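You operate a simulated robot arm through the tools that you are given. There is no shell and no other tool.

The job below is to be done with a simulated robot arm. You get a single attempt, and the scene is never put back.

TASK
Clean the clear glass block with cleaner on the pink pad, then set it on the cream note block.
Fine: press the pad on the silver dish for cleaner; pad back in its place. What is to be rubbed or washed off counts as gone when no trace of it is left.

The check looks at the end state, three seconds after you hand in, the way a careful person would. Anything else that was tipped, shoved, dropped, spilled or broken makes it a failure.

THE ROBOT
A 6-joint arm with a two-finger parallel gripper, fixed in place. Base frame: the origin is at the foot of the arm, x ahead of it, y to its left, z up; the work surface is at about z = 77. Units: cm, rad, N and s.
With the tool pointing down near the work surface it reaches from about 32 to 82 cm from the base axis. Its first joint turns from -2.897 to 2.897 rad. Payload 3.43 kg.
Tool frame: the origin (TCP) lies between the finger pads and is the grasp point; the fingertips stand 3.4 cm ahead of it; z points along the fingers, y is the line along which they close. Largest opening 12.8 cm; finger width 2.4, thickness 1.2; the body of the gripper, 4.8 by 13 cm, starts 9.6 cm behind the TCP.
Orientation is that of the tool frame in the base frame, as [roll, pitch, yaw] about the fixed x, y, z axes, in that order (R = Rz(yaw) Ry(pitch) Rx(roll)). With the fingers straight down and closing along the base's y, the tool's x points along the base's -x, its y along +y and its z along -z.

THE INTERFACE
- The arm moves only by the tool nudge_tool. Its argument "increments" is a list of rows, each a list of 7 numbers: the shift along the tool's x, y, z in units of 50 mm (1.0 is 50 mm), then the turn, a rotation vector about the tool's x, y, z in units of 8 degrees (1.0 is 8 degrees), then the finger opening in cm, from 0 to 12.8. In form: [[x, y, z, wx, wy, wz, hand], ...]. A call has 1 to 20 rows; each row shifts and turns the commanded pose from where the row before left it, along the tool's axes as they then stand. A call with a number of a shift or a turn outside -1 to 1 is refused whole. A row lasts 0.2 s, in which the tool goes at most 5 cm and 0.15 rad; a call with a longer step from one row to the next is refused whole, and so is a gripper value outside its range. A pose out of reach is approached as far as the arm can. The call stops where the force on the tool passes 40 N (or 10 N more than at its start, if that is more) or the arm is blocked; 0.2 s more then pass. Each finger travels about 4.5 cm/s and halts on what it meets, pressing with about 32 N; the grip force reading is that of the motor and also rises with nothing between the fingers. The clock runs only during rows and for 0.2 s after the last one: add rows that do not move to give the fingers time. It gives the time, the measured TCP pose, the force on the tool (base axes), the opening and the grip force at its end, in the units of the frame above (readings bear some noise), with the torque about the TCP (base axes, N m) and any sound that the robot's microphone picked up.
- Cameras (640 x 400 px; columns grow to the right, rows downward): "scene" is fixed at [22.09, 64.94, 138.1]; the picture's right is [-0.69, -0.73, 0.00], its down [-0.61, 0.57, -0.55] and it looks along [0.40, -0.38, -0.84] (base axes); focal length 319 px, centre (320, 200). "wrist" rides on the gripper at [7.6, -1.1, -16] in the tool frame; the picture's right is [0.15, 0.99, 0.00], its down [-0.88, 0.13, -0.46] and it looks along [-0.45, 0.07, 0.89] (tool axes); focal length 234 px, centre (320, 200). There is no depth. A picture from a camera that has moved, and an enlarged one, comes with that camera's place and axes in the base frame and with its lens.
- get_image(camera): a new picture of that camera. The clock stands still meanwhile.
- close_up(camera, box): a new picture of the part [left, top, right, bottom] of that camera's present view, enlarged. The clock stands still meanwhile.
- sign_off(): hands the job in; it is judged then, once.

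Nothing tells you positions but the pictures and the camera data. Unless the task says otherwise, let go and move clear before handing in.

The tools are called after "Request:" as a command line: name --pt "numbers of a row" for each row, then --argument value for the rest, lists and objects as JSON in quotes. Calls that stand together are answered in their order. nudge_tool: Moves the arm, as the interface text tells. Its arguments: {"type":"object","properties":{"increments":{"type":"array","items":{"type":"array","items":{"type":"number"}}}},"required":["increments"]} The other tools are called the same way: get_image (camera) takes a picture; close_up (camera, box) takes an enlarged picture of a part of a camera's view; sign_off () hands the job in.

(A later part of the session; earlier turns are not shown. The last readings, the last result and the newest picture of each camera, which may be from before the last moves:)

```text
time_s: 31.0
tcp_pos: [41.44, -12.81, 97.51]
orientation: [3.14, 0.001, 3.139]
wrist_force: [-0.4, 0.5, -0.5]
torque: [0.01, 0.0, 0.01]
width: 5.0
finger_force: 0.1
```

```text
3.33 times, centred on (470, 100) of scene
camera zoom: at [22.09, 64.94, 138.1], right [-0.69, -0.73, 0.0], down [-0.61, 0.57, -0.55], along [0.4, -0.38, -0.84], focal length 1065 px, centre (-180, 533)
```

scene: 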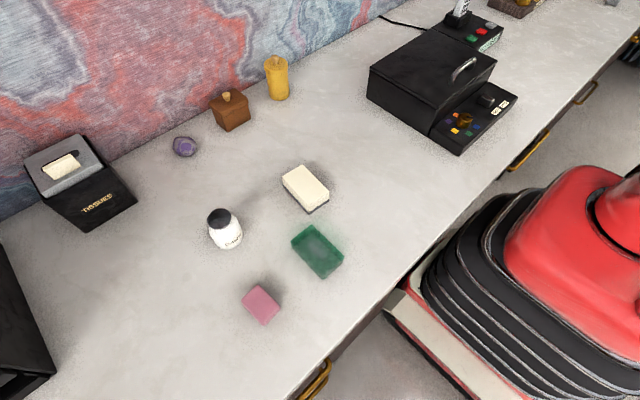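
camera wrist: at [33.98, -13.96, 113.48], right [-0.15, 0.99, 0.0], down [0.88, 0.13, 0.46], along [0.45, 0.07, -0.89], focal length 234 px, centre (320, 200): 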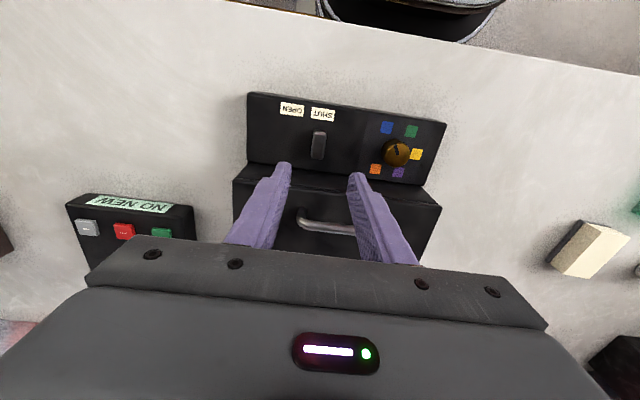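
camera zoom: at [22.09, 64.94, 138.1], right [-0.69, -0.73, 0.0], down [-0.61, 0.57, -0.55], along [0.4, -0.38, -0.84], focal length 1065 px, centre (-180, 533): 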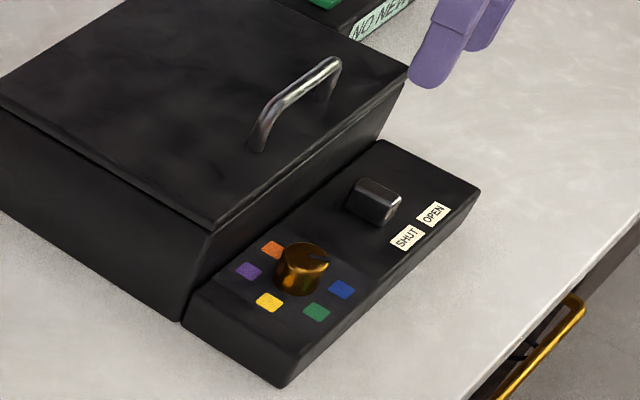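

The fingers straddle the slider as planned; the panel top is about z=81.2 and the slider top about 83. I'll descend to fingertips near z=82, just above the panel.

Request:
nudge_tool --pt "0 0 0.8 0 0 0 5" --pt "0 0 0.8 0 0 0 5" --pt "0 0 0.5 0 0 0 5" --pt "0 0 0.2 0 0 0 5" --pt "0 0 0.12 0 0 0 5"

Request:
get_image --camera "wrist"

Request:
close_up --camera "scene" --box '[400, 40, 540, 160]'

```text
time_s: 32.2
tcp_pos: [41.22, -12.89, 85.36]
orientation: [3.141, 0.0, 3.141]
wrist_force: [-0.3, 0.3, 0.2]
torque: [-0.01, -0.01, 0.0]
width: 5.02
finger_force: 0.0
```

```text
taken
camera wrist: at [33.79, -13.98, 101.26], right [-0.15, 0.99, 0.0], down [0.88, 0.13, 0.46], along [0.45, 0.07, -0.89], focal length 234 px, centre (320, 200)
```

wrist: 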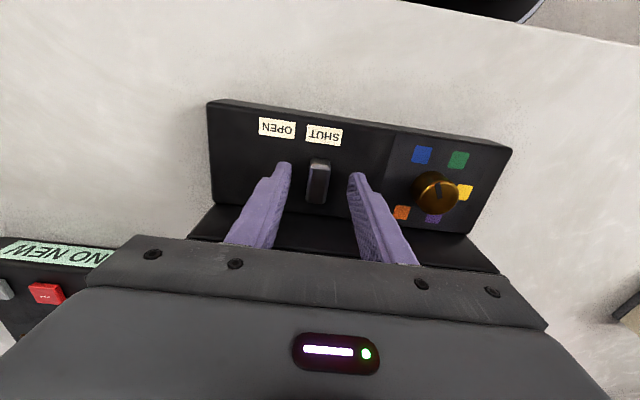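

```text
3.33 times, centred on (470, 100) of scene
camera zoom: at [22.09, 64.94, 138.1], right [-0.69, -0.73, 0.0], down [-0.61, 0.57, -0.55], along [0.4, -0.38, -0.84], focal length 1065 px, centre (-180, 533)
```

zoom: 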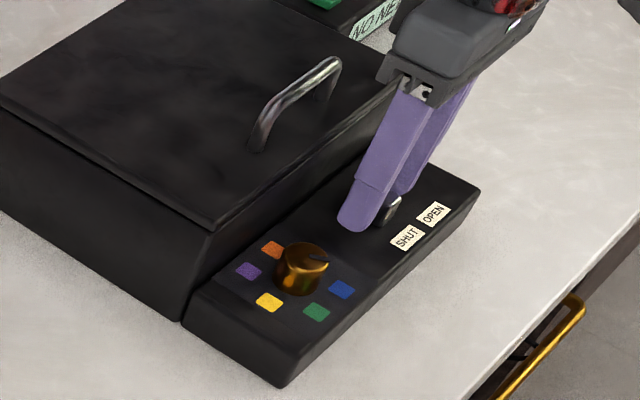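

The fingers are around the slider with the gap as planned. I'll push it toward OPEN (-y) gently.

Request:
nudge_tool --pt "0 -0.2 0 0 0 0 5" --pt "0 -0.15 0 0 0 0 5" --pt "0 -0.15 0 0 0 0 5" --pt "0 -0.15 0 0 0 0 5" --pt "0 -0.15 0 0 0 0 5"

Request:
get_image --camera "wrist"

Request:
get_image --camera "scene"

```text
time_s: 33.4
tcp_pos: [41.39, -16.71, 85.22]
orientation: [3.139, 0.001, 3.141]
wrist_force: [0.1, 0.7, 0.2]
torque: [0.04, 0.02, 0.01]
width: 5.0
finger_force: 0.2
```

```text
taken
camera wrist: at [33.91, -17.88, 101.18], right [-0.15, 0.99, 0.0], down [0.88, 0.13, 0.46], along [0.45, 0.07, -0.89], focal length 234 px, centre (320, 200)
```

wrist: 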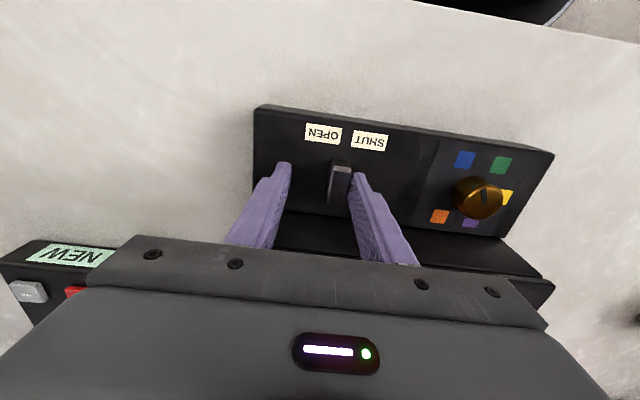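

```text
taken
```

scene: 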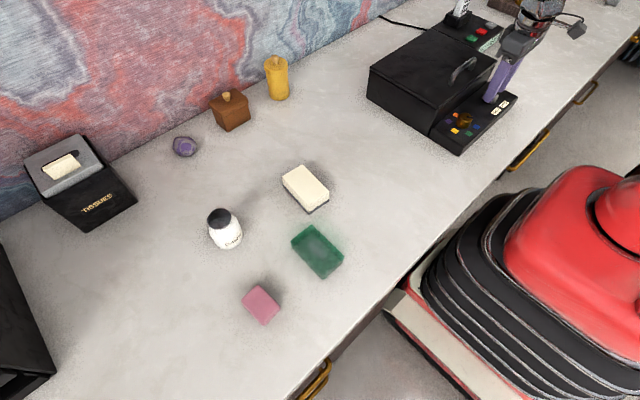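

The slider is moving freely and is now halfway between SHUT and OPEN. I'll keep pushing until it lines up with OPEN or stops.

Request:
nudge_tool --pt "0 -0.1 0 0 0 0 5" --pt "0 -0.1 0 0 0 0 5" --pt "0 -0.1 0 0 0 0 5" --pt "0 -0.1 0 0 0 0 5"

Request:
get_image --camera "wrist"

Request:
close_up --camera "scene" --box '[340, 0, 560, 160]'

```text
time_s: 34.4
tcp_pos: [41.31, -18.72, 85.2]
orientation: [3.139, 0.001, -3.141]
wrist_force: [1.0, 3.7, 0.6]
torque: [0.09, -0.03, -0.02]
width: 5.25
finger_force: 1.9
```

```text
taken
camera wrist: at [33.83, -19.89, 101.18], right [-0.15, 0.99, 0.0], down [0.88, 0.13, 0.46], along [0.45, 0.07, -0.89], focal length 234 px, centre (320, 200)
```

wrist: 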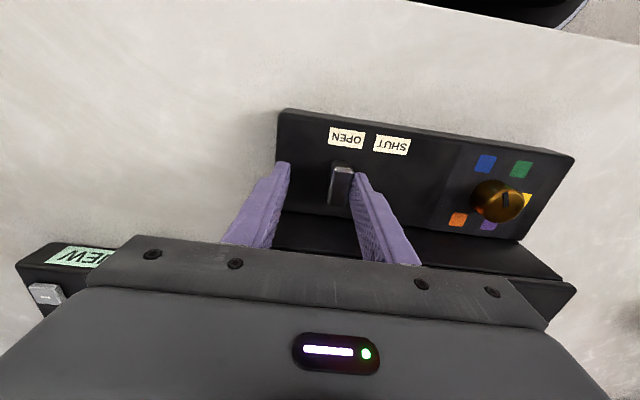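

```text
2.50 times, centred on (450, 80) of scene
camera zoom: at [22.09, 64.94, 138.1], right [-0.69, -0.73, 0.0], down [-0.61, 0.57, -0.55], along [0.4, -0.38, -0.84], focal length 798 px, centre (-5, 500)
```

zoom: 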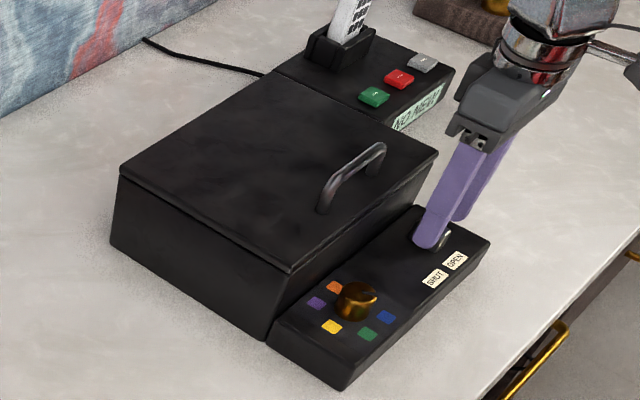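

The slider is against its stop at OPEN. The lid hasn't lifted by itself, so next I'll rise, turn the gripper 90° and line up over the lid handle at about (49, -9.3, 90).

Request:
nudge_tool --pt "0 0.08 0 0 0 0 5" --pt "0 0.08 -0.2 0 0 0 5" --pt "0 0 -1 0 0 0 5" --pt "0 0 -1 0 0 0 5" --pt "0 0 -1 0 0 0 5" --pt "-0.5 0.6 0 0 0 1 5" --pt "0 0 0 0 0 1 5" --pt "0 0 0 0 0 1 5" --pt "0 0 0 0 0 1 5" --pt "0 0 0 0 0 1 5" --pt "0 0 0 0 0 1 5" --pt "0 0 0 0 0 1 5" --pt "0 0 0 0 0 1 5" --pt "0 0 0 0 0 1 5" --pt "0 0 0 0 0 1 5" --pt "0 0 0 0 0 1 5" --pt "0 0 0 0 0 0.25 5"

Request:
get_image --camera "wrist"

Request:
close_up --camera "scene" --box '[340, 0, 560, 160]'

```text
time_s: 38.0
tcp_pos: [43.97, -15.07, 101.07]
orientation: [-3.141, -0.002, 1.567]
wrist_force: [-0.7, 0.4, 0.4]
torque: [0.04, -0.03, 0.03]
width: 5.0
finger_force: 0.1
```

```text
taken
camera wrist: at [42.88, -7.42, 117.23], right [0.99, 0.14, 0.0], down [0.13, -0.88, 0.45], along [0.07, -0.45, -0.89], focal length 234 px, centre (320, 200)
```

wrist: 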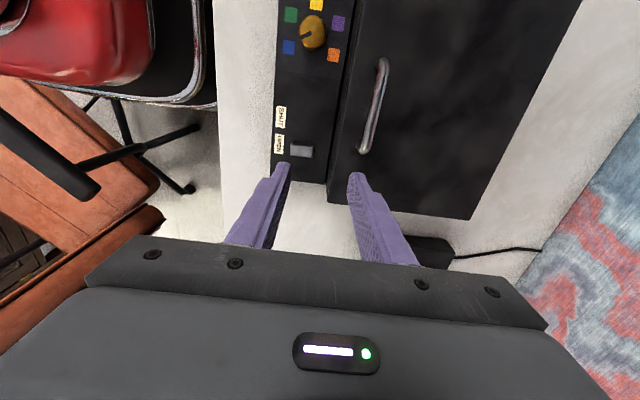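

```text
2.50 times, centred on (450, 80) of scene
camera zoom: at [22.09, 64.94, 138.1], right [-0.69, -0.73, 0.0], down [-0.61, 0.57, -0.55], along [0.4, -0.38, -0.84], focal length 798 px, centre (-5, 500)
```

zoom: 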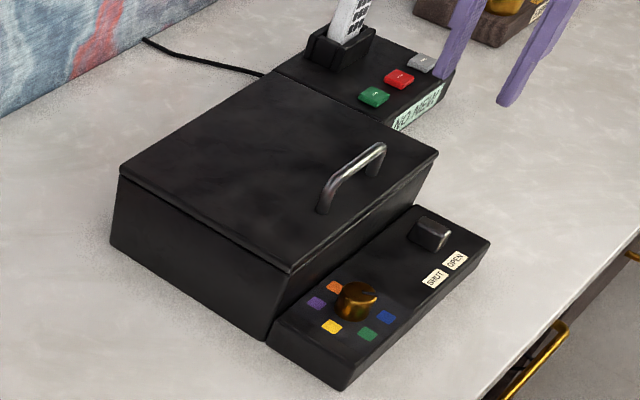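

The slider sits at OPEN, and the handle bar's centre is about (49.1, -9.0). I'll move over it and lower so only the fingertips straddle the bar.

Request:
nudge_tool --pt "0.6 0.5 0 0 0 0 5" --pt "0.6 0.53 0 0 0 0 5" --pt "0 0 0.7 0 0 0 5" --pt "0 0 0.7 0 0 0 5" --pt "0 0 0.2 0 0 0 5" --pt "0 0 0 0 0 0 5"

Request:
get_image --camera "wrist"

Request:
close_up --camera "scene" --box '[400, 20, 540, 140]'

```text
time_s: 39.4
tcp_pos: [48.81, -8.97, 93.33]
orientation: [3.141, -0.003, 1.568]
wrist_force: [0.3, 0.1, -0.4]
torque: [0.01, -0.01, -0.02]
width: 4.98
finger_force: 0.0
```

```text
taken
camera wrist: at [47.79, -1.56, 109.25], right [0.99, 0.15, 0.0], down [0.13, -0.88, 0.45], along [0.07, -0.45, -0.89], focal length 234 px, centre (320, 200)
```

wrist: 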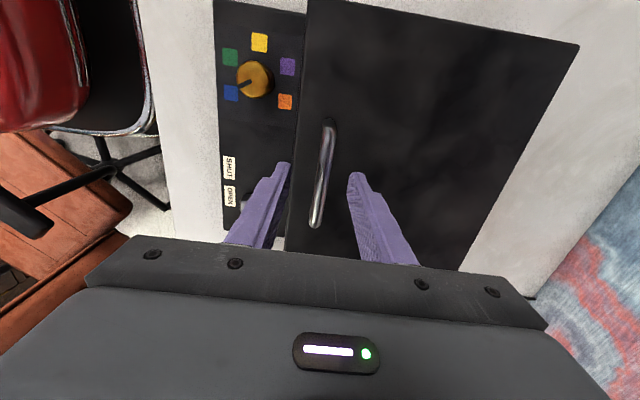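

```text
3.33 times, centred on (470, 80) of scene
camera zoom: at [22.09, 64.94, 138.1], right [-0.69, -0.73, 0.0], down [-0.61, 0.57, -0.55], along [0.4, -0.38, -0.84], focal length 1065 px, centre (-180, 600)
```

zoom: 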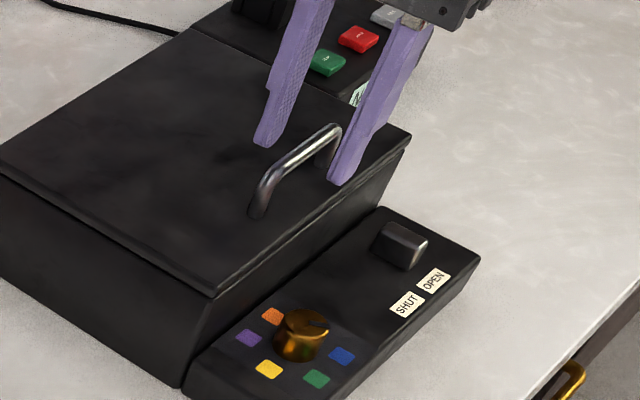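

The bar sits between the fingers, slightly toward +x. I'll centre, lower about 1 cm more and close on it.

Request:
nudge_tool --pt "-0.08 0.07 0.18 0 0 0 5" --pt "0 0 0 0 0 0 5" --pt "0 0 0 0 0 0 2.5" --pt "0 0 0 0 0 0 0.5" --pt "0 0 0 0 0 0 0.5" --pt "0 0 0 0 0 0 0.5" --pt "0 0 0 0 0 0 0.5"

Request:
close_up --camera "scene" --box '[400, 20, 540, 140]'

```text
time_s: 41.0
tcp_pos: [49.06, -9.48, 92.35]
orientation: [-3.138, -0.001, 1.568]
wrist_force: [-16.6, -0.8, 2.0]
torque: [0.07, 0.31, 0.02]
width: 1.44
finger_force: 8.3
```

```text
3.33 times, centred on (470, 80) of scene
camera zoom: at [22.09, 64.94, 138.1], right [-0.69, -0.73, 0.0], down [-0.61, 0.57, -0.55], along [0.4, -0.38, -0.84], focal length 1065 px, centre (-180, 600)
```

zoom: 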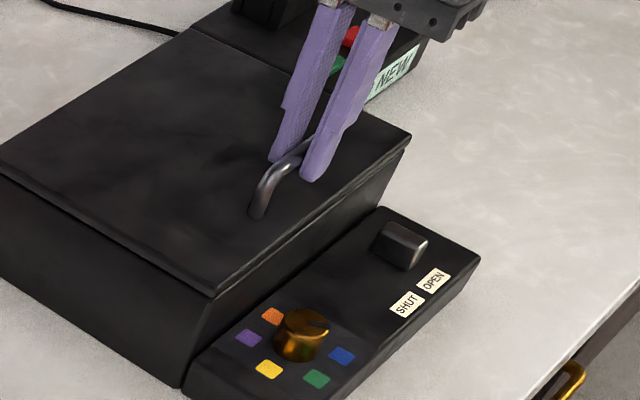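

I have the bar, with a slight sideways load on the gripper. I'll ease off in -x and lift a little to see whether the lid comes up.

Request:
nudge_tool --pt "0 -0.05 0 0 0 0 0.5" --pt "0 0.05 -0.25 0 0 0 0.5" --pt "0 0.1 -0.25 0 0 0 0.5" --pt "0 0 0 0 0 0 0.5"

Request:
close_up --camera "scene" --box '[340, 0, 540, 140]'

```text
time_s: 42.0
tcp_pos: [49.66, -9.32, 94.96]
orientation: [-3.14, -0.001, 1.569]
wrist_force: [-26.0, -4.4, 6.8]
torque: [0.07, 0.58, 0.06]
width: 1.18
finger_force: 44.7
```

```text
2.86 times, centred on (440, 70) of scene
camera zoom: at [22.09, 64.94, 138.1], right [-0.69, -0.73, 0.0], down [-0.61, 0.57, -0.55], along [0.4, -0.38, -0.84], focal length 912 px, centre (-23, 571)
```

zoom: 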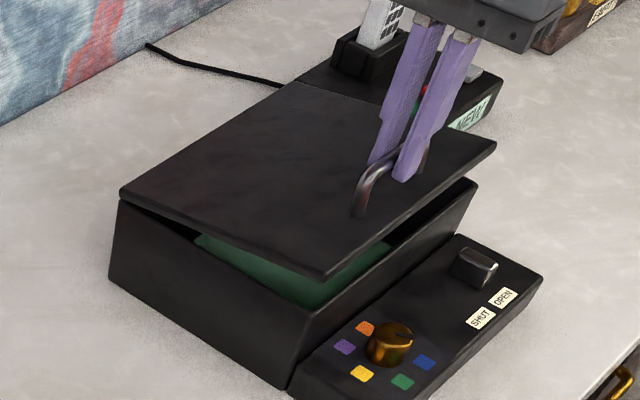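

The lid is lifting and there is a green interior. The gripper is being pushed toward -x, so I'll correct that and keep following the arc in small steps.

Request:
nudge_tool --pt "0 -0.1 0 0 0 0 0.5" --pt "0 0 0 0 0 0 0.5"

Request:
nudge_tool --pt "0 0.1 -0.24 0 0 0 0.5" --pt "0 0.11 -0.24 0 0 0 0.5" --pt "0 0.14 -0.22 0 0 0 0.5" --pt "0 0.14 -0.22 0 0 0 0.5"

Request:
close_up --camera "scene" --box '[340, 0, 540, 140]'

```text
time_s: 42.6
tcp_pos: [49.74, -9.5, 94.94]
orientation: [3.135, -0.001, 1.569]
wrist_force: [19.4, -9.6, -7.8]
torque: [-0.32, -0.5, 0.03]
width: 1.17
finger_force: 45.1
```

```text
time_s: 43.6
tcp_pos: [51.85, -9.47, 99.3]
orientation: [3.139, -0.002, 1.568]
wrist_force: [26.4, -8.0, -20.6]
torque: [0.15, -0.44, 0.07]
width: 1.18
finger_force: 45.1
```

```text
2.86 times, centred on (440, 70) of scene
camera zoom: at [22.09, 64.94, 138.1], right [-0.69, -0.73, 0.0], down [-0.61, 0.57, -0.55], along [0.4, -0.38, -0.84], focal length 912 px, centre (-23, 571)
```

zoom: 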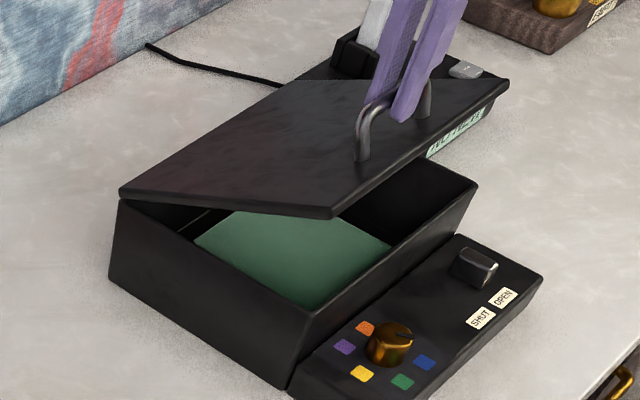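

The model of the lid's arc fits, with the lid at about 23°. I'll relieve the side load and continue along the arc.

Request:
nudge_tool --pt "0 0.06 0.02 0 0 0 0.5" --pt "0 0.17 -0.2 0 0 0 0.5" --pt "0 0.17 -0.2 0 0 0 0.5" --pt "0 0.195 -0.175 0 0 0 0.5" --pt "0 0.195 -0.175 0 0 0 0.5"

Request:
close_up --camera "scene" --box '[340, 0, 540, 140]'

```text
time_s: 44.8
tcp_pos: [55.63, -9.5, 103.3]
orientation: [3.139, -0.001, 1.567]
wrist_force: [-24.2, -6.4, 27.0]
torque: [0.46, 0.48, 0.06]
width: 1.15
finger_force: 45.3
```

```text
2.86 times, centred on (440, 70) of scene
camera zoom: at [22.09, 64.94, 138.1], right [-0.69, -0.73, 0.0], down [-0.61, 0.57, -0.55], along [0.4, -0.38, -0.84], focal length 912 px, centre (-23, 571)
```

zoom: 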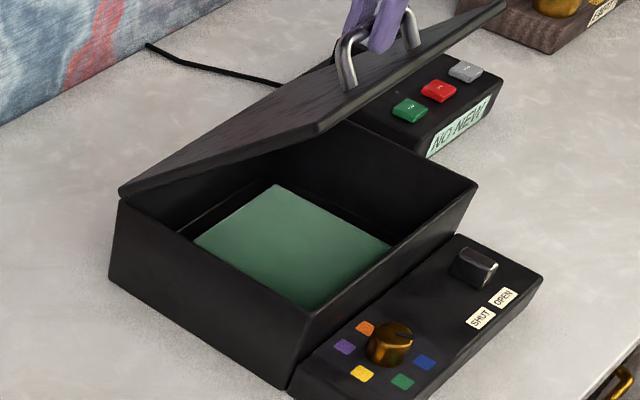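

The interior shows a green mat and no dish so far. I'll look with the wrist camera from here.

Request:
get_image --camera "wrist"

Request:
close_up --camera "scene" --box '[370, 40, 490, 130]'

```text
taken
camera wrist: at [54.53, -1.81, 119.31], right [0.99, 0.15, 0.0], down [0.13, -0.88, 0.45], along [0.07, -0.45, -0.89], focal length 234 px, centre (320, 200)
```

wrist: 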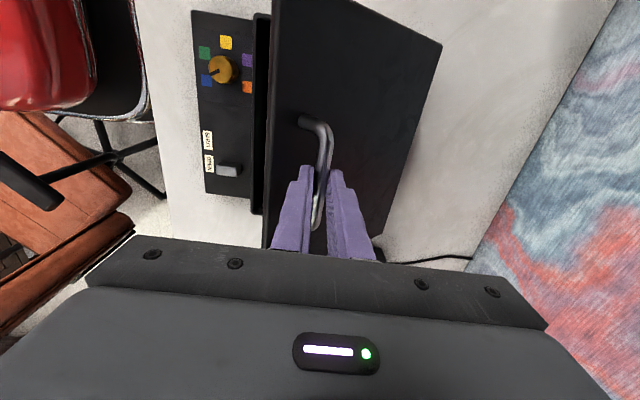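

```text
4.44 times, centred on (430, 85) of scene
camera zoom: at [22.09, 64.94, 138.1], right [-0.69, -0.73, 0.0], down [-0.61, 0.57, -0.55], along [0.4, -0.38, -0.84], focal length 1420 px, centre (-169, 711)
```

zoom: 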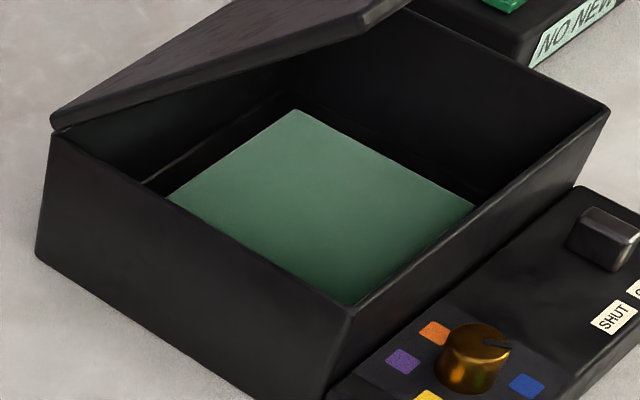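

The box holds only a green mat, so the dish is not there. I'll lower the lid back along the same arc and restore the slider, then search more closely elsewhere.

Request:
nudge_tool --pt "0 -0.05 -0.04 0 0 0 0.5" --pt "0 -0.195 0.175 0 0 0 0.5" --pt "0 -0.195 0.175 0 0 0 0.5" --pt "0 -0.17 0.2 0 0 0 0.5" --pt "0 -0.17 0.2 0 0 0 0.5"

```text
time_s: 46.0
tcp_pos: [52.11, -9.36, 99.51]
orientation: [3.14, -0.004, 1.569]
wrist_force: [9.3, 11.3, -8.1]
torque: [0.72, -0.28, 0.04]
width: 1.16
finger_force: 45.0
```

The loads are low and the lid is going down smoothly. I'll continue to just above closed.

Request:
nudge_tool --pt "0 -0.13 0.22 0 0 0 0.5" --pt "0 -0.14 0.22 0 0 0 0.5" --pt "0 -0.11 0.24 0 0 0 0.5" --pt "0 -0.11 0.24 0 0 0 0.5"

Request:
close_up --camera "scene" --box '[340, 0, 540, 140]'

```text
time_s: 47.0
tcp_pos: [49.58, -9.32, 94.91]
orientation: [3.141, 0.001, 1.571]
wrist_force: [20.9, -1.1, -9.1]
torque: [0.35, -0.55, 0.02]
width: 1.15
finger_force: 45.4
```

```text
2.86 times, centred on (440, 70) of scene
camera zoom: at [22.09, 64.94, 138.1], right [-0.69, -0.73, 0.0], down [-0.61, 0.57, -0.55], along [0.4, -0.38, -0.84], focal length 912 px, centre (-23, 571)
```

zoom: 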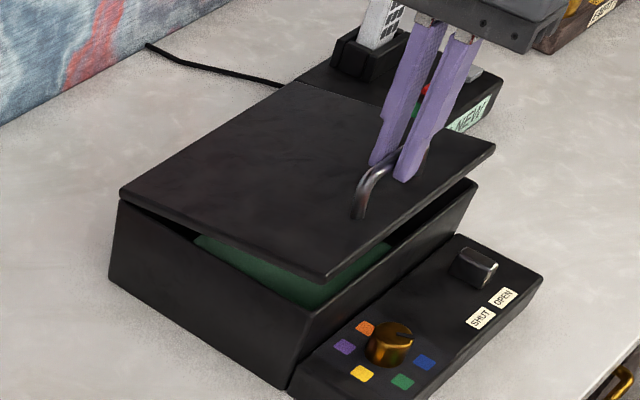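

The lid is nearly down; I'll finish the last 2.5 cm in small steps.

Request:
nudge_tool --pt "0 0.03 0 0 0 0 0.5" --pt "0 -0.05 0.16 0 0 0 0.5" --pt "0 -0.04 0.16 0 0 0 0.5" --pt "0 -0.03 0.1 0 0 0 0.5" --pt "0 -0.02 0.08 0 0 0 0.5"

Request:
close_up --camera "scene" --box '[340, 0, 540, 140]'

```text
time_s: 48.2
tcp_pos: [48.94, -9.33, 92.69]
orientation: [3.137, -0.001, 1.57]
wrist_force: [1.3, -16.2, 32.3]
torque: [-0.02, 0.02, 0.07]
width: 1.18
finger_force: 44.8
```

```text
2.86 times, centred on (440, 70) of scene
camera zoom: at [22.09, 64.94, 138.1], right [-0.69, -0.73, 0.0], down [-0.61, 0.57, -0.55], along [0.4, -0.38, -0.84], focal length 912 px, centre (-23, 571)
```

zoom: 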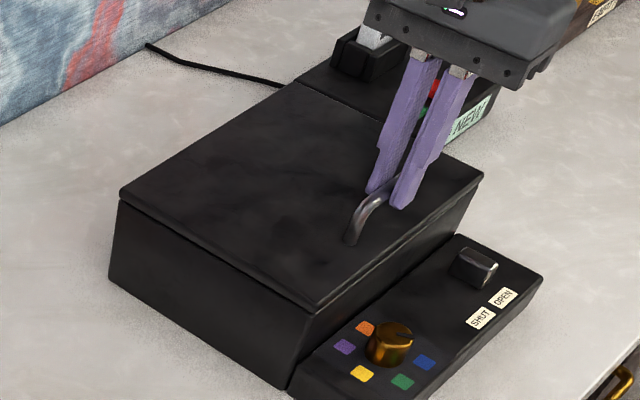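

The lid is shut. I'll open the fingers, rise, turn back and go over the slider again.

Request:
nudge_tool --pt "0 0 0 0 0 0 3" --pt "0 0 0 0 0 0 5" --pt "0 0 0 0 0 0 5" --pt "0 0 -0.5 0 0 0 5" --pt "0 0 -1 0 0 0 5" --pt "0 0 -0.5 0 0 -1 5" --pt "0 0 0 0 0 -1 5" --pt "0 0 0 0 0 -1 5" --pt "0 0 0 0 0 -1 5" --pt "0 0 0 0 0 -1 5" --pt "0 0 0 0 0 -1 5" --pt "0 0 0 0 0 -1 5" --pt "0 0 0 0 0 -1 5" --pt "0 0 0 0 0 -1 5" --pt "0 0 0 0 0 -1 5" --pt "0 0 0 0 0 -1 5" --pt "0 0 0 0 0 -0.25 5"

Request:
get_image --camera "wrist"

Request:
close_up --camera "scene" --box '[340, 0, 540, 140]'

```text
time_s: 51.8
tcp_pos: [48.88, -9.34, 102.38]
orientation: [3.138, 0.001, -3.14]
wrist_force: [0.0, 0.3, 0.5]
torque: [0.02, 0.01, -0.05]
width: 4.97
finger_force: 0.0
```

```text
taken
camera wrist: at [41.34, -10.46, 118.38], right [-0.15, 0.99, 0.0], down [0.88, 0.13, 0.46], along [0.45, 0.07, -0.89], focal length 234 px, centre (320, 200)
```

wrist: 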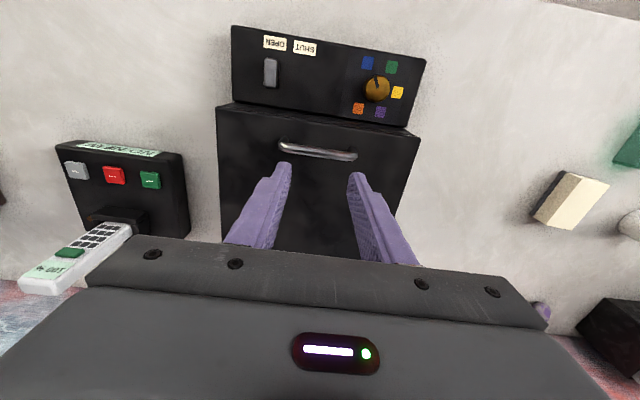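

```text
2.86 times, centred on (440, 70) of scene
camera zoom: at [22.09, 64.94, 138.1], right [-0.69, -0.73, 0.0], down [-0.61, 0.57, -0.55], along [0.4, -0.38, -0.84], focal length 912 px, centre (-23, 571)
```

zoom: 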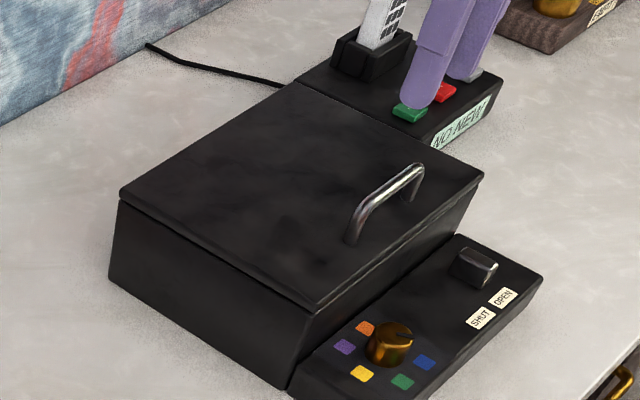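

The slider is at about (41.4, -17). I'll lower around it and slide it back to SHUT.

Request:
nudge_tool --pt "0.5 -0.5 0 0 0 0 5" --pt "0.5 -0.5 0 0 0 0 5" --pt "0.516 -0.52 0 0 0 0 5" --pt "0 0 1 0 0 0 5" --pt "0 0 1 0 0 0 5" --pt "0 0 0.8 0 0 0 5" --pt "0 0 0.4 0 0 0 5" --pt "0 0 0.22 0 0 0 5" --pt "0 0.15 0 0 0 0 5" --pt "0 0.15 0 0 0 0 5" --pt "0 0.15 0 0 0 0 5" --pt "0 0.15 0 0 0 0 5" --pt "0 0.15 0 0 0 0 5" --pt "0 0.15 0 0 0 0 5" --pt "0 0.1 0 0 0 0 5" --pt "0 0.1 0 0 0 0 5"

Request:
get_image --camera "wrist"

```text
time_s: 55.2
tcp_pos: [41.2, -11.61, 85.26]
orientation: [3.141, 0.001, 3.139]
wrist_force: [0.3, -1.8, 1.4]
torque: [-0.07, -0.01, 0.01]
width: 5.15
finger_force: 1.1
```

```text
taken
camera wrist: at [33.78, -12.64, 101.26], right [-0.15, 0.99, 0.0], down [0.88, 0.13, 0.46], along [0.45, 0.07, -0.89], focal length 234 px, centre (320, 200)
```

wrist: 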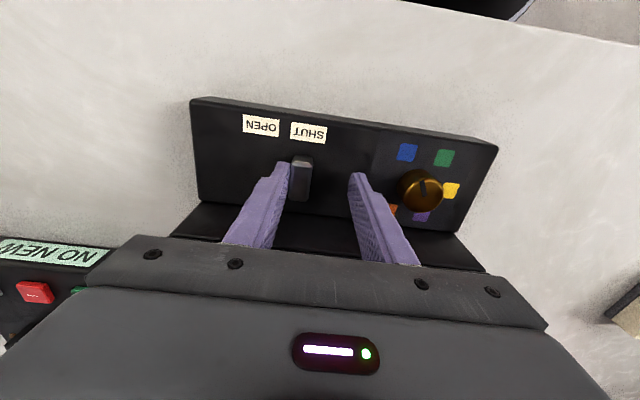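

The slider is back at SHUT. Next I'll rise and take a close look at the purple thing, the brown and yellow containers and the tissue box near the wall.

Request:
nudge_tool --pt "0 -0.1 0 0 0 0 5" --pt "0 0 -1 0 0 0 5" --pt "0 0 -1 0 0 0 6" --pt "0 0 -1 0 0 0 8" --pt "0 0 -1 0 0 0 10" --pt "0 0 -1 0 0 0 12.8" --pt "-0.2 0.9 0 0 0 0 12.8" --pt "-0.2 0.9 0 0 0 0 12.8" --pt "-0.2 0.9 0 0 0 0 12.8" --pt "-0.2 0.9 0 0 0 0 12.8" --pt "-0.2 0.9 0 0 0 0 12.8" --pt "-0.2 0.9 0 0 0 0 12.8" --pt "-0.2 0.9 0 0 0 0 12.8" --pt "-0.2 0.9 0 0 0 0 12.8" --pt "-0.2 0.9 0 0 0 0 12.8" --pt "-0.2 0.9 0 0 0 0 12.8" --pt "-0.2 0.9 0 0 0 0 12.8" --pt "0 0 0 0 -1 0 12.8" --pt "0 0 0 0 -1 0 12.8" --pt "0 0 0 0 -1 0 12.8"

Request:
get_image --camera "wrist"

```text
time_s: 59.4
tcp_pos: [52.23, 37.44, 110.22]
orientation: [3.14, 0.42, 3.14]
wrist_force: [0.9, 0.4, -0.7]
torque: [0.0, 0.03, -0.02]
width: 12.79
finger_force: 0.1
```

```text
taken
camera wrist: at [38.94, 36.31, 121.79], right [-0.13, 0.99, -0.06], down [0.62, 0.13, 0.78], along [0.78, 0.07, -0.63], focal length 234 px, centre (320, 200)
```

wrist: 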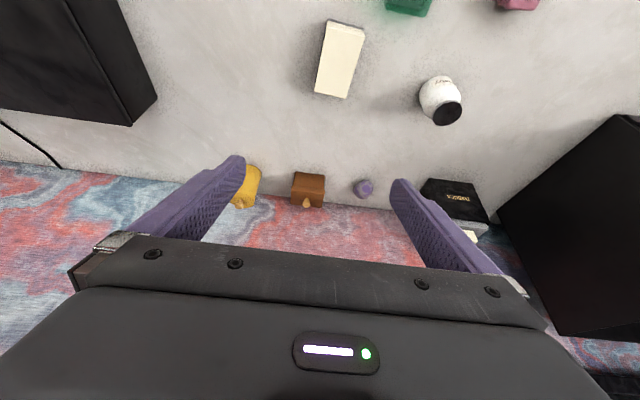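

Request:
close_up --camera "wrist" --box '[230, 150, 400, 240]'

Request:
close_up --camera "wrist" --box '[300, 0, 560, 140]'

Request:
close_up --camera "scene" --box '[15, 120, 155, 240]'

Request:
close_up --camera "scene" --box '[160, 125, 210, 165]'

Request:
close_up --camera "scene" --box '[480, 0, 640, 60]'

Request:
close_up --camera "scene" --box '[285, 220, 350, 285]'

```text
3.76 times, centred on (315, 195) of wrist
camera zoom: at [38.94, 36.31, 121.79], right [-0.13, 0.99, -0.06], down [0.62, 0.13, 0.78], along [0.78, 0.07, -0.63], focal length 882 px, centre (339, 219)
```

zoom: 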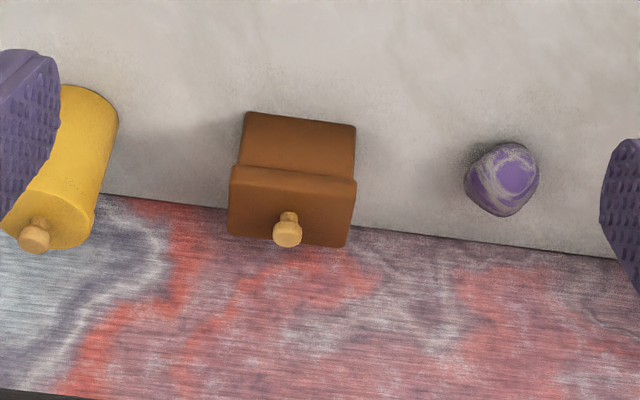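

```text
2.46 times, centred on (430, 70) of wrist
camera zoom: at [38.94, 36.31, 121.79], right [-0.13, 0.99, -0.06], down [0.62, 0.13, 0.78], along [0.78, 0.07, -0.63], focal length 576 px, centre (49, 520)
```

zoom: 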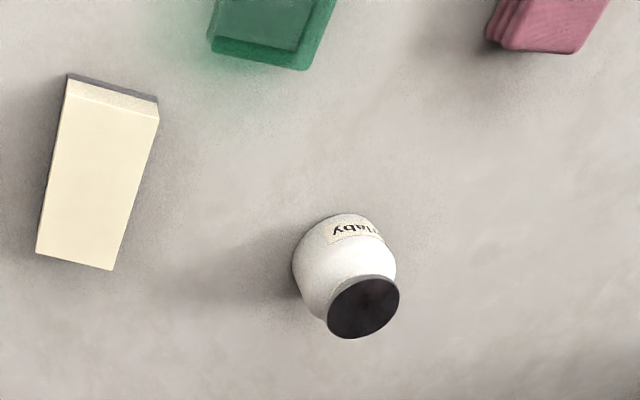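

```text
3.33 times, centred on (85, 180) of scene
camera zoom: at [22.09, 64.94, 138.1], right [-0.69, -0.73, 0.0], down [-0.61, 0.57, -0.55], along [0.4, -0.38, -0.84], focal length 1065 px, centre (1103, 267)
```

zoom: 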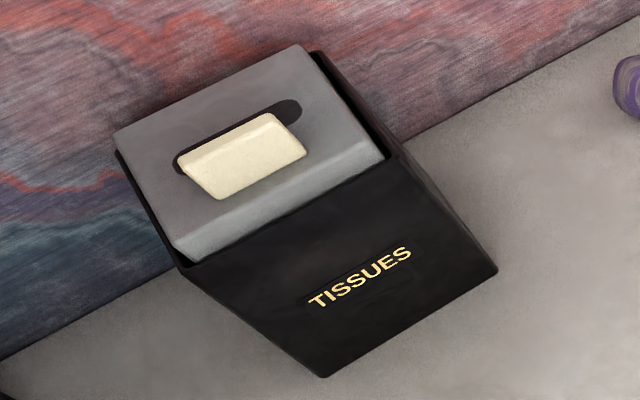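

```text
10.00 times, centred on (185, 145) of scene
camera zoom: at [22.09, 64.94, 138.1], right [-0.69, -0.73, 0.0], down [-0.61, 0.57, -0.55], along [0.4, -0.38, -0.84], focal length 3194 px, centre (1670, 750)
```

zoom: 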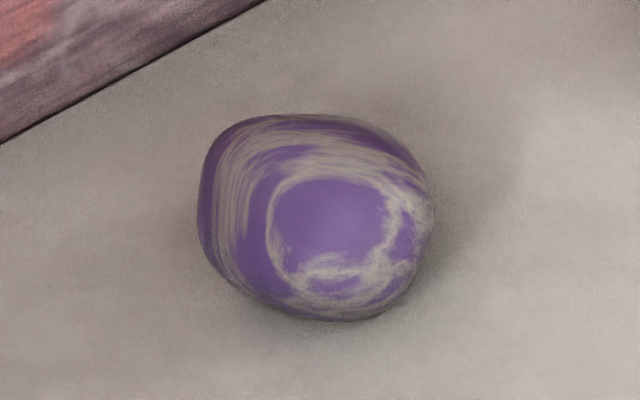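

```text
4.00 times, centred on (560, 30) of scene
camera zoom: at [22.09, 64.94, 138.1], right [-0.69, -0.73, 0.0], down [-0.61, 0.57, -0.55], along [0.4, -0.38, -0.84], focal length 1278 px, centre (-640, 880)
```

zoom: 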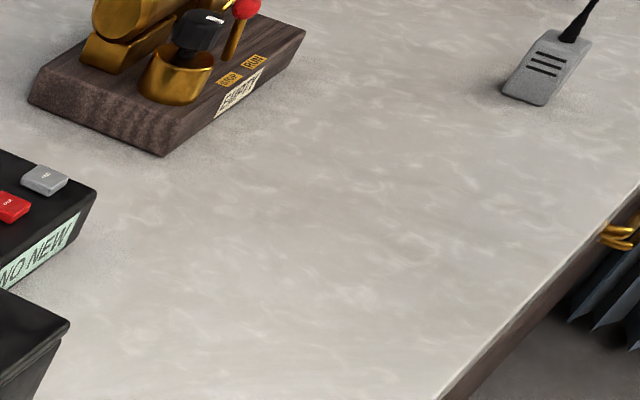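

```text
6.15 times, centred on (318, 252) of scene
camera zoom: at [22.09, 64.94, 138.1], right [-0.69, -0.73, 0.0], down [-0.61, 0.57, -0.55], along [0.4, -0.38, -0.84], focal length 1965 px, centre (335, -123)
```

zoom: 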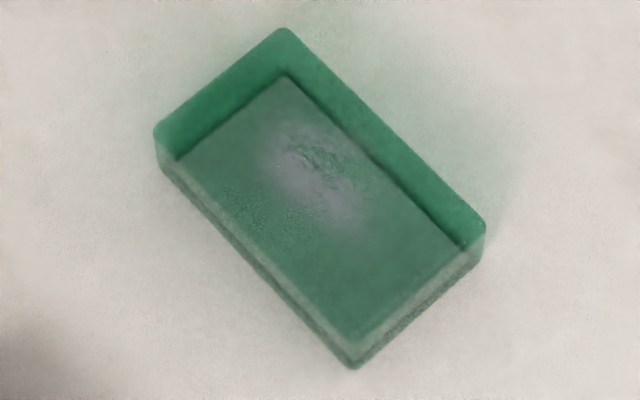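

The purple thing is just a polished stone, and the green block is confirmed as the smudged glass block. The silver dish must be somewhere I haven't seen, so I'll look first behind the rack at the left end.

Request:
nudge_tool --pt "0 1 0 0 0 0 12.8" --pt "0.8 0.4 0 0 0 0 12.8" --pt "0.8 0 0 -1 0 0 12.8" --pt "0 0 0 -1 0 0 12.8" --pt "0 0 0 -1 0 0 12.8" --pt "0 0 0 -1 0 0 12.8"

Request:
get_image --camera "wrist"

```text
time_s: 60.8
tcp_pos: [44.91, 44.58, 107.17]
orientation: [2.579, 0.42, 3.14]
wrist_force: [0.2, 0.0, -0.8]
torque: [-0.02, 0.03, 0.02]
width: 12.78
finger_force: 0.0
```

```text
taken
camera wrist: at [32.86, 35.12, 115.88], right [-0.35, 0.84, 0.42], down [0.62, -0.13, 0.78], along [0.71, 0.53, -0.47], focal length 234 px, centre (320, 200)
```

wrist: 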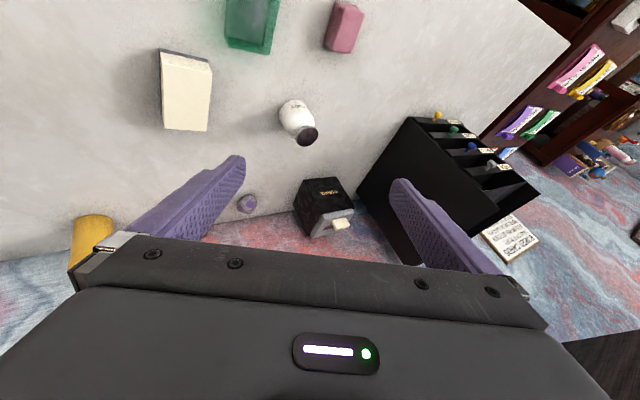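

There is little room behind the rack. I'll zoom into its bins and then survey the far right end near the wall.

Request:
close_up --camera "wrist" --box '[400, 100, 550, 230]'

Request:
nudge_tool --pt "0 0 0 1 0 0 12.8" --pt "0 0 0 1 0 0 12.8" --pt "0 0 0 1 0 0 12.8" --pt "0 0 0 1 0 0 12.8" --pt "0 0 -1 0 0 0 12.8" --pt "0 -1 0 0 0 0 12.8" --pt "0 -1 0 0 0 0 12.8" --pt "0 -1 0 0 0 0 12.8" --pt "0 -1 0 0 0 0 12.8" --pt "0 -1 0 0 0 0 12.8" --pt "0 -1 0 0 0 0 12.8" --pt "0 -1 0 0 0 0 12.8" --pt "0 -1 0 0 0 0 12.8" --pt "0 -1 0 0 0 0 12.8" --pt "0 -1 0 0 0 0 12.8" --pt "0 -1 0 0 0 0 12.8" --pt "0 -1 0 0 0 0 12.8" --pt "0 -1 0 0 0 0 12.8" --pt "0 -1 0 0 0 0 12.8"

Request:
nudge_tool --pt "0 -1 0 0 0 0 12.8" --pt "0 -1 0 0 0 0 12.8" --pt "0 -1 0 0 0 0 12.8" --pt "0 0 0 1 0 0 12.8" --pt "0 0 0 1 0 0 12.8"

Request:
get_image --camera "wrist"

```text
3.08 times, centred on (475, 165) of wrist
camera zoom: at [32.86, 35.12, 115.88], right [-0.35, 0.84, 0.42], down [0.62, -0.13, 0.78], along [0.71, 0.53, -0.47], focal length 720 px, centre (-157, 308)
```

zoom: 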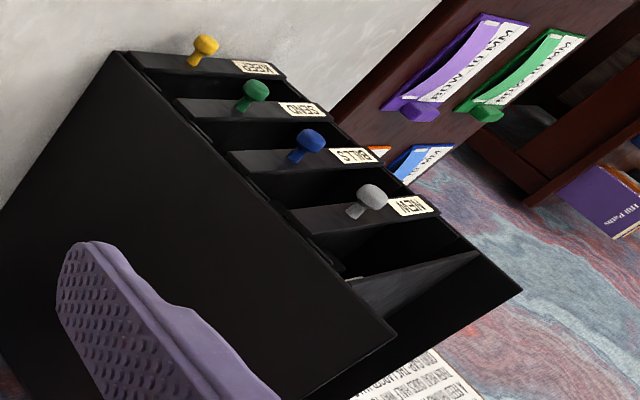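

```text
time_s: 64.8
tcp_pos: [43.03, -25.49, 111.48]
orientation: [3.14, 0.418, -3.142]
wrist_force: [-0.3, 0.0, 0.3]
torque: [0.01, 0.03, 0.03]
width: 12.79
finger_force: 0.1
```

```text
time_s: 66.0
tcp_pos: [42.86, -40.64, 111.37]
orientation: [-2.861, 0.42, 3.138]
wrist_force: [-0.1, 0.0, -0.5]
torque: [0.01, -0.01, -0.02]
width: 12.81
finger_force: 0.1
```

```text
taken
camera wrist: at [29.66, -37.29, 122.64], right [-0.02, 0.95, -0.31], down [0.64, 0.25, 0.73], along [0.77, -0.18, -0.61], focal length 234 px, centre (320, 200)
```

wrist: 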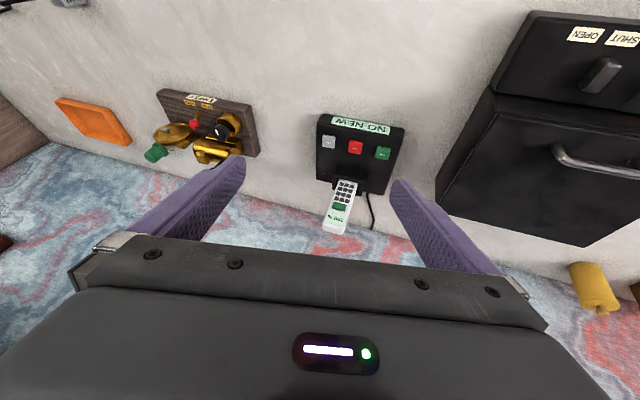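

I'll zoom in on the wooden device and the orange tray from this clear view.

Request:
close_up --camera "wrist" --box '[40, 70, 270, 190]'

Request:
close_up --camera "wrist" --box '[145, 85, 245, 165]'

Request:
close_up --camera "wrist" --box '[0, 0, 240, 100]'

```text
2.78 times, centred on (155, 130) of wrist
camera zoom: at [29.66, -37.29, 122.64], right [-0.02, 0.95, -0.31], down [0.64, 0.25, 0.73], along [0.77, -0.18, -0.61], focal length 652 px, centre (779, 395)
```

zoom: 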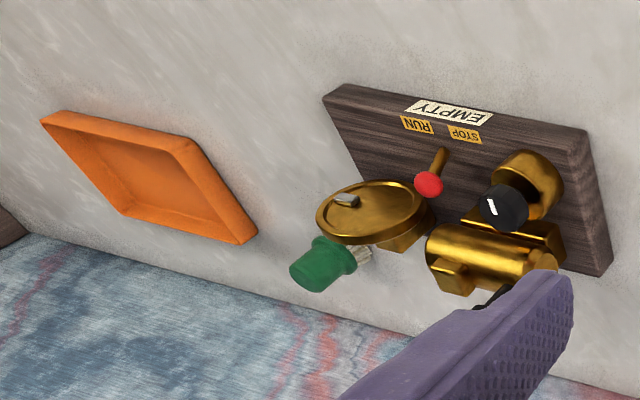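

```text
5.00 times, centred on (195, 125) of wrist
camera zoom: at [29.66, -37.29, 122.64], right [-0.02, 0.95, -0.31], down [0.64, 0.25, 0.73], along [0.77, -0.18, -0.61], focal length 1171 px, centre (945, 575)
```

zoom: 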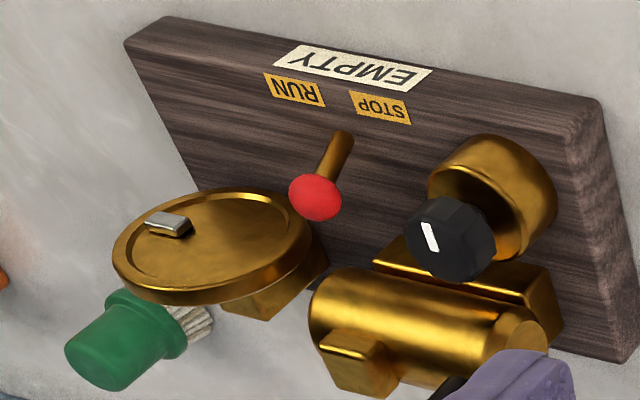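

```text
2.67 times, centred on (120, 50) of wrist
camera zoom: at [29.66, -37.29, 122.64], right [-0.02, 0.95, -0.31], down [0.64, 0.25, 0.73], along [0.77, -0.18, -0.61], focal length 624 px, centre (853, 600)
```

zoom: 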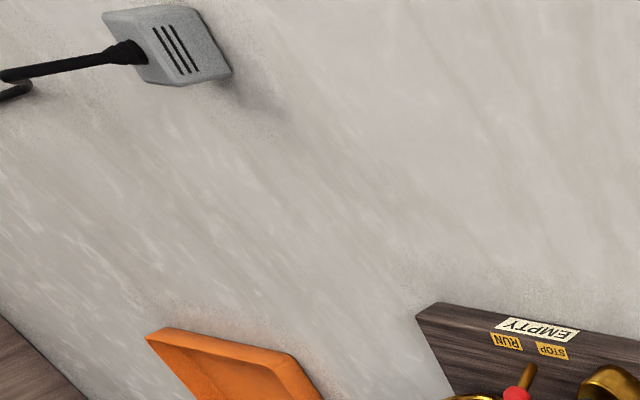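

There is no silver dish at this end either. The bench front has brass drawer handles, so I'll check those in the scene view and look at the front edge.

Request:
close_up --camera "scene" --box '[480, 40, 640, 200]'

Request:
close_up --camera "scene" --box '[270, 260, 470, 400]'

Request:
close_up --camera "scene" --box '[360, 120, 640, 400]'

```text
2.50 times, centred on (560, 120) of scene
camera zoom: at [22.09, 64.94, 138.1], right [-0.69, -0.73, 0.0], down [-0.61, 0.57, -0.55], along [0.4, -0.38, -0.84], focal length 798 px, centre (-280, 400)
```

zoom: 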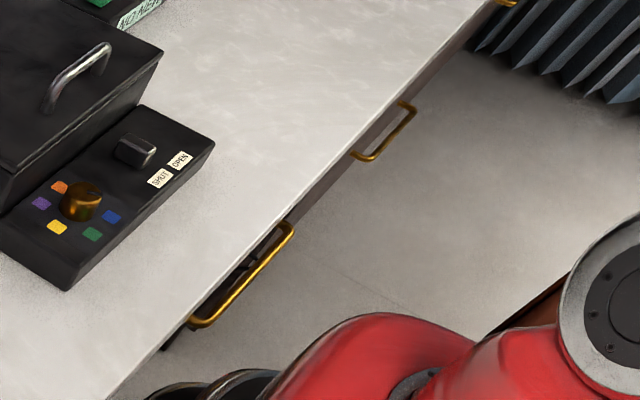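

```text
2.86 times, centred on (370, 330) of scene
camera zoom: at [22.09, 64.94, 138.1], right [-0.69, -0.73, 0.0], down [-0.61, 0.57, -0.55], along [0.4, -0.38, -0.84], focal length 912 px, centre (177, -171)
```

zoom: 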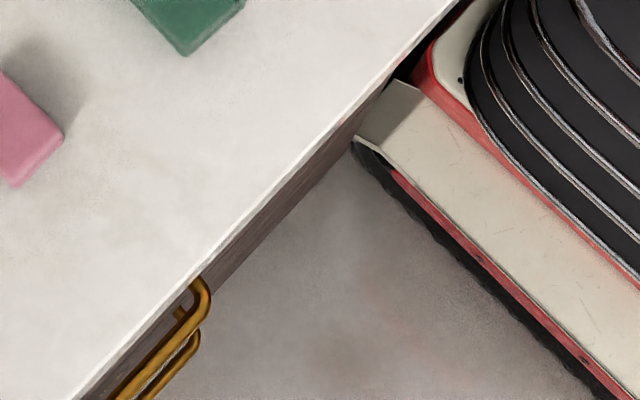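

```text
1.43 times, centred on (500, 260) of scene
camera zoom: at [22.09, 64.94, 138.1], right [-0.69, -0.73, 0.0], down [-0.61, 0.57, -0.55], along [0.4, -0.38, -0.84], focal length 456 px, centre (63, 114)
```

zoom: 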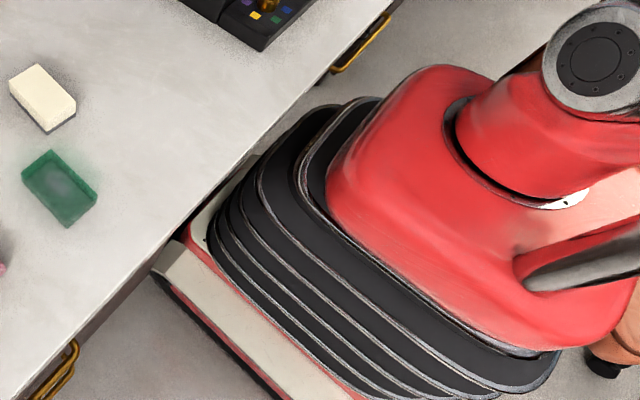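

Nothing else shows from here. I'll swing left again and look along the bench front at the drawers and behind the robot, with the camera tilted back.

Request:
nudge_tool --pt "0 0 0 -1 0 0 12.8" --pt "0 0 0 -1 0 0 12.8" --pt "0 1 0 0 0 0 12.8" --pt "0 1 0 0 0 0 12.8" --pt "0 1 0 0 0 0 12.8" --pt "0 1 0 0 0 0 12.8" --pt "0 1 0 0 0 0 12.8" --pt "0 1 0 0 0 0 12.8" --pt "0 1 0 0 0 0 12.8" --pt "0 1 0 0 0 0 12.8" --pt "0 1 0 0 0 0 12.8" --pt "0 1 0 0 0 0 12.8" --pt "0 1 0 0 0 0 12.8" --pt "0 1 0 0 0 0 12.8" --pt "0 1 0 0 0 0 12.8" --pt "0 1 0 0 0 0 12.8" --pt "0 1 0 0 0 0 12.8" --pt "0 1 0 0 0 0 12.8"

Request:
nudge_tool --pt "0.9 0 0 0 1 0 12.8" --pt "0.9 0 0 0 1 0 12.8" --pt "0.9 0 0 0 1 0 12.8" --pt "0.9 0 0 0 1 0 12.8" --pt "0 0 0 0 1 0 12.8" --pt "0 0 0 0 1 0 12.8"

Request:
get_image --camera "wrist"

```text
time_s: 69.8
tcp_pos: [42.55, 39.56, 111.45]
orientation: [3.14, 0.42, 3.14]
wrist_force: [-0.2, 0.9, 0.3]
torque: [-0.05, -0.03, -0.04]
width: 12.79
finger_force: 0.0
```

```text
time_s: 71.2
tcp_pos: [25.46, 39.5, 107.98]
orientation: [3.139, -0.421, 3.141]
wrist_force: [0.0, 0.1, 0.0]
torque: [0.02, 0.01, 0.01]
width: 12.77
finger_force: 0.1
```

```text
taken
camera wrist: at [25.03, 38.35, 125.58], right [-0.13, 0.99, 0.06], down [0.99, 0.13, 0.06], along [0.05, 0.07, -1.0], focal length 234 px, centre (320, 200)
```

wrist: 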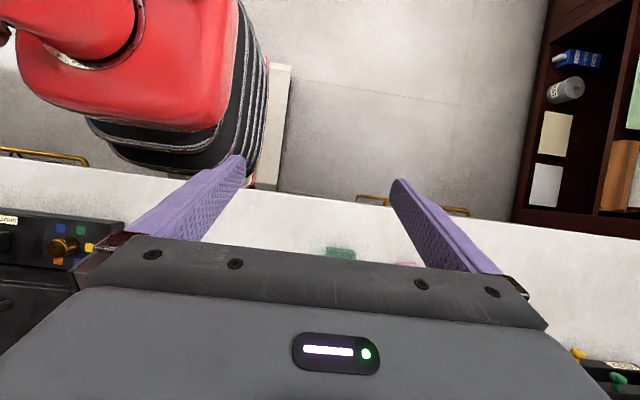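

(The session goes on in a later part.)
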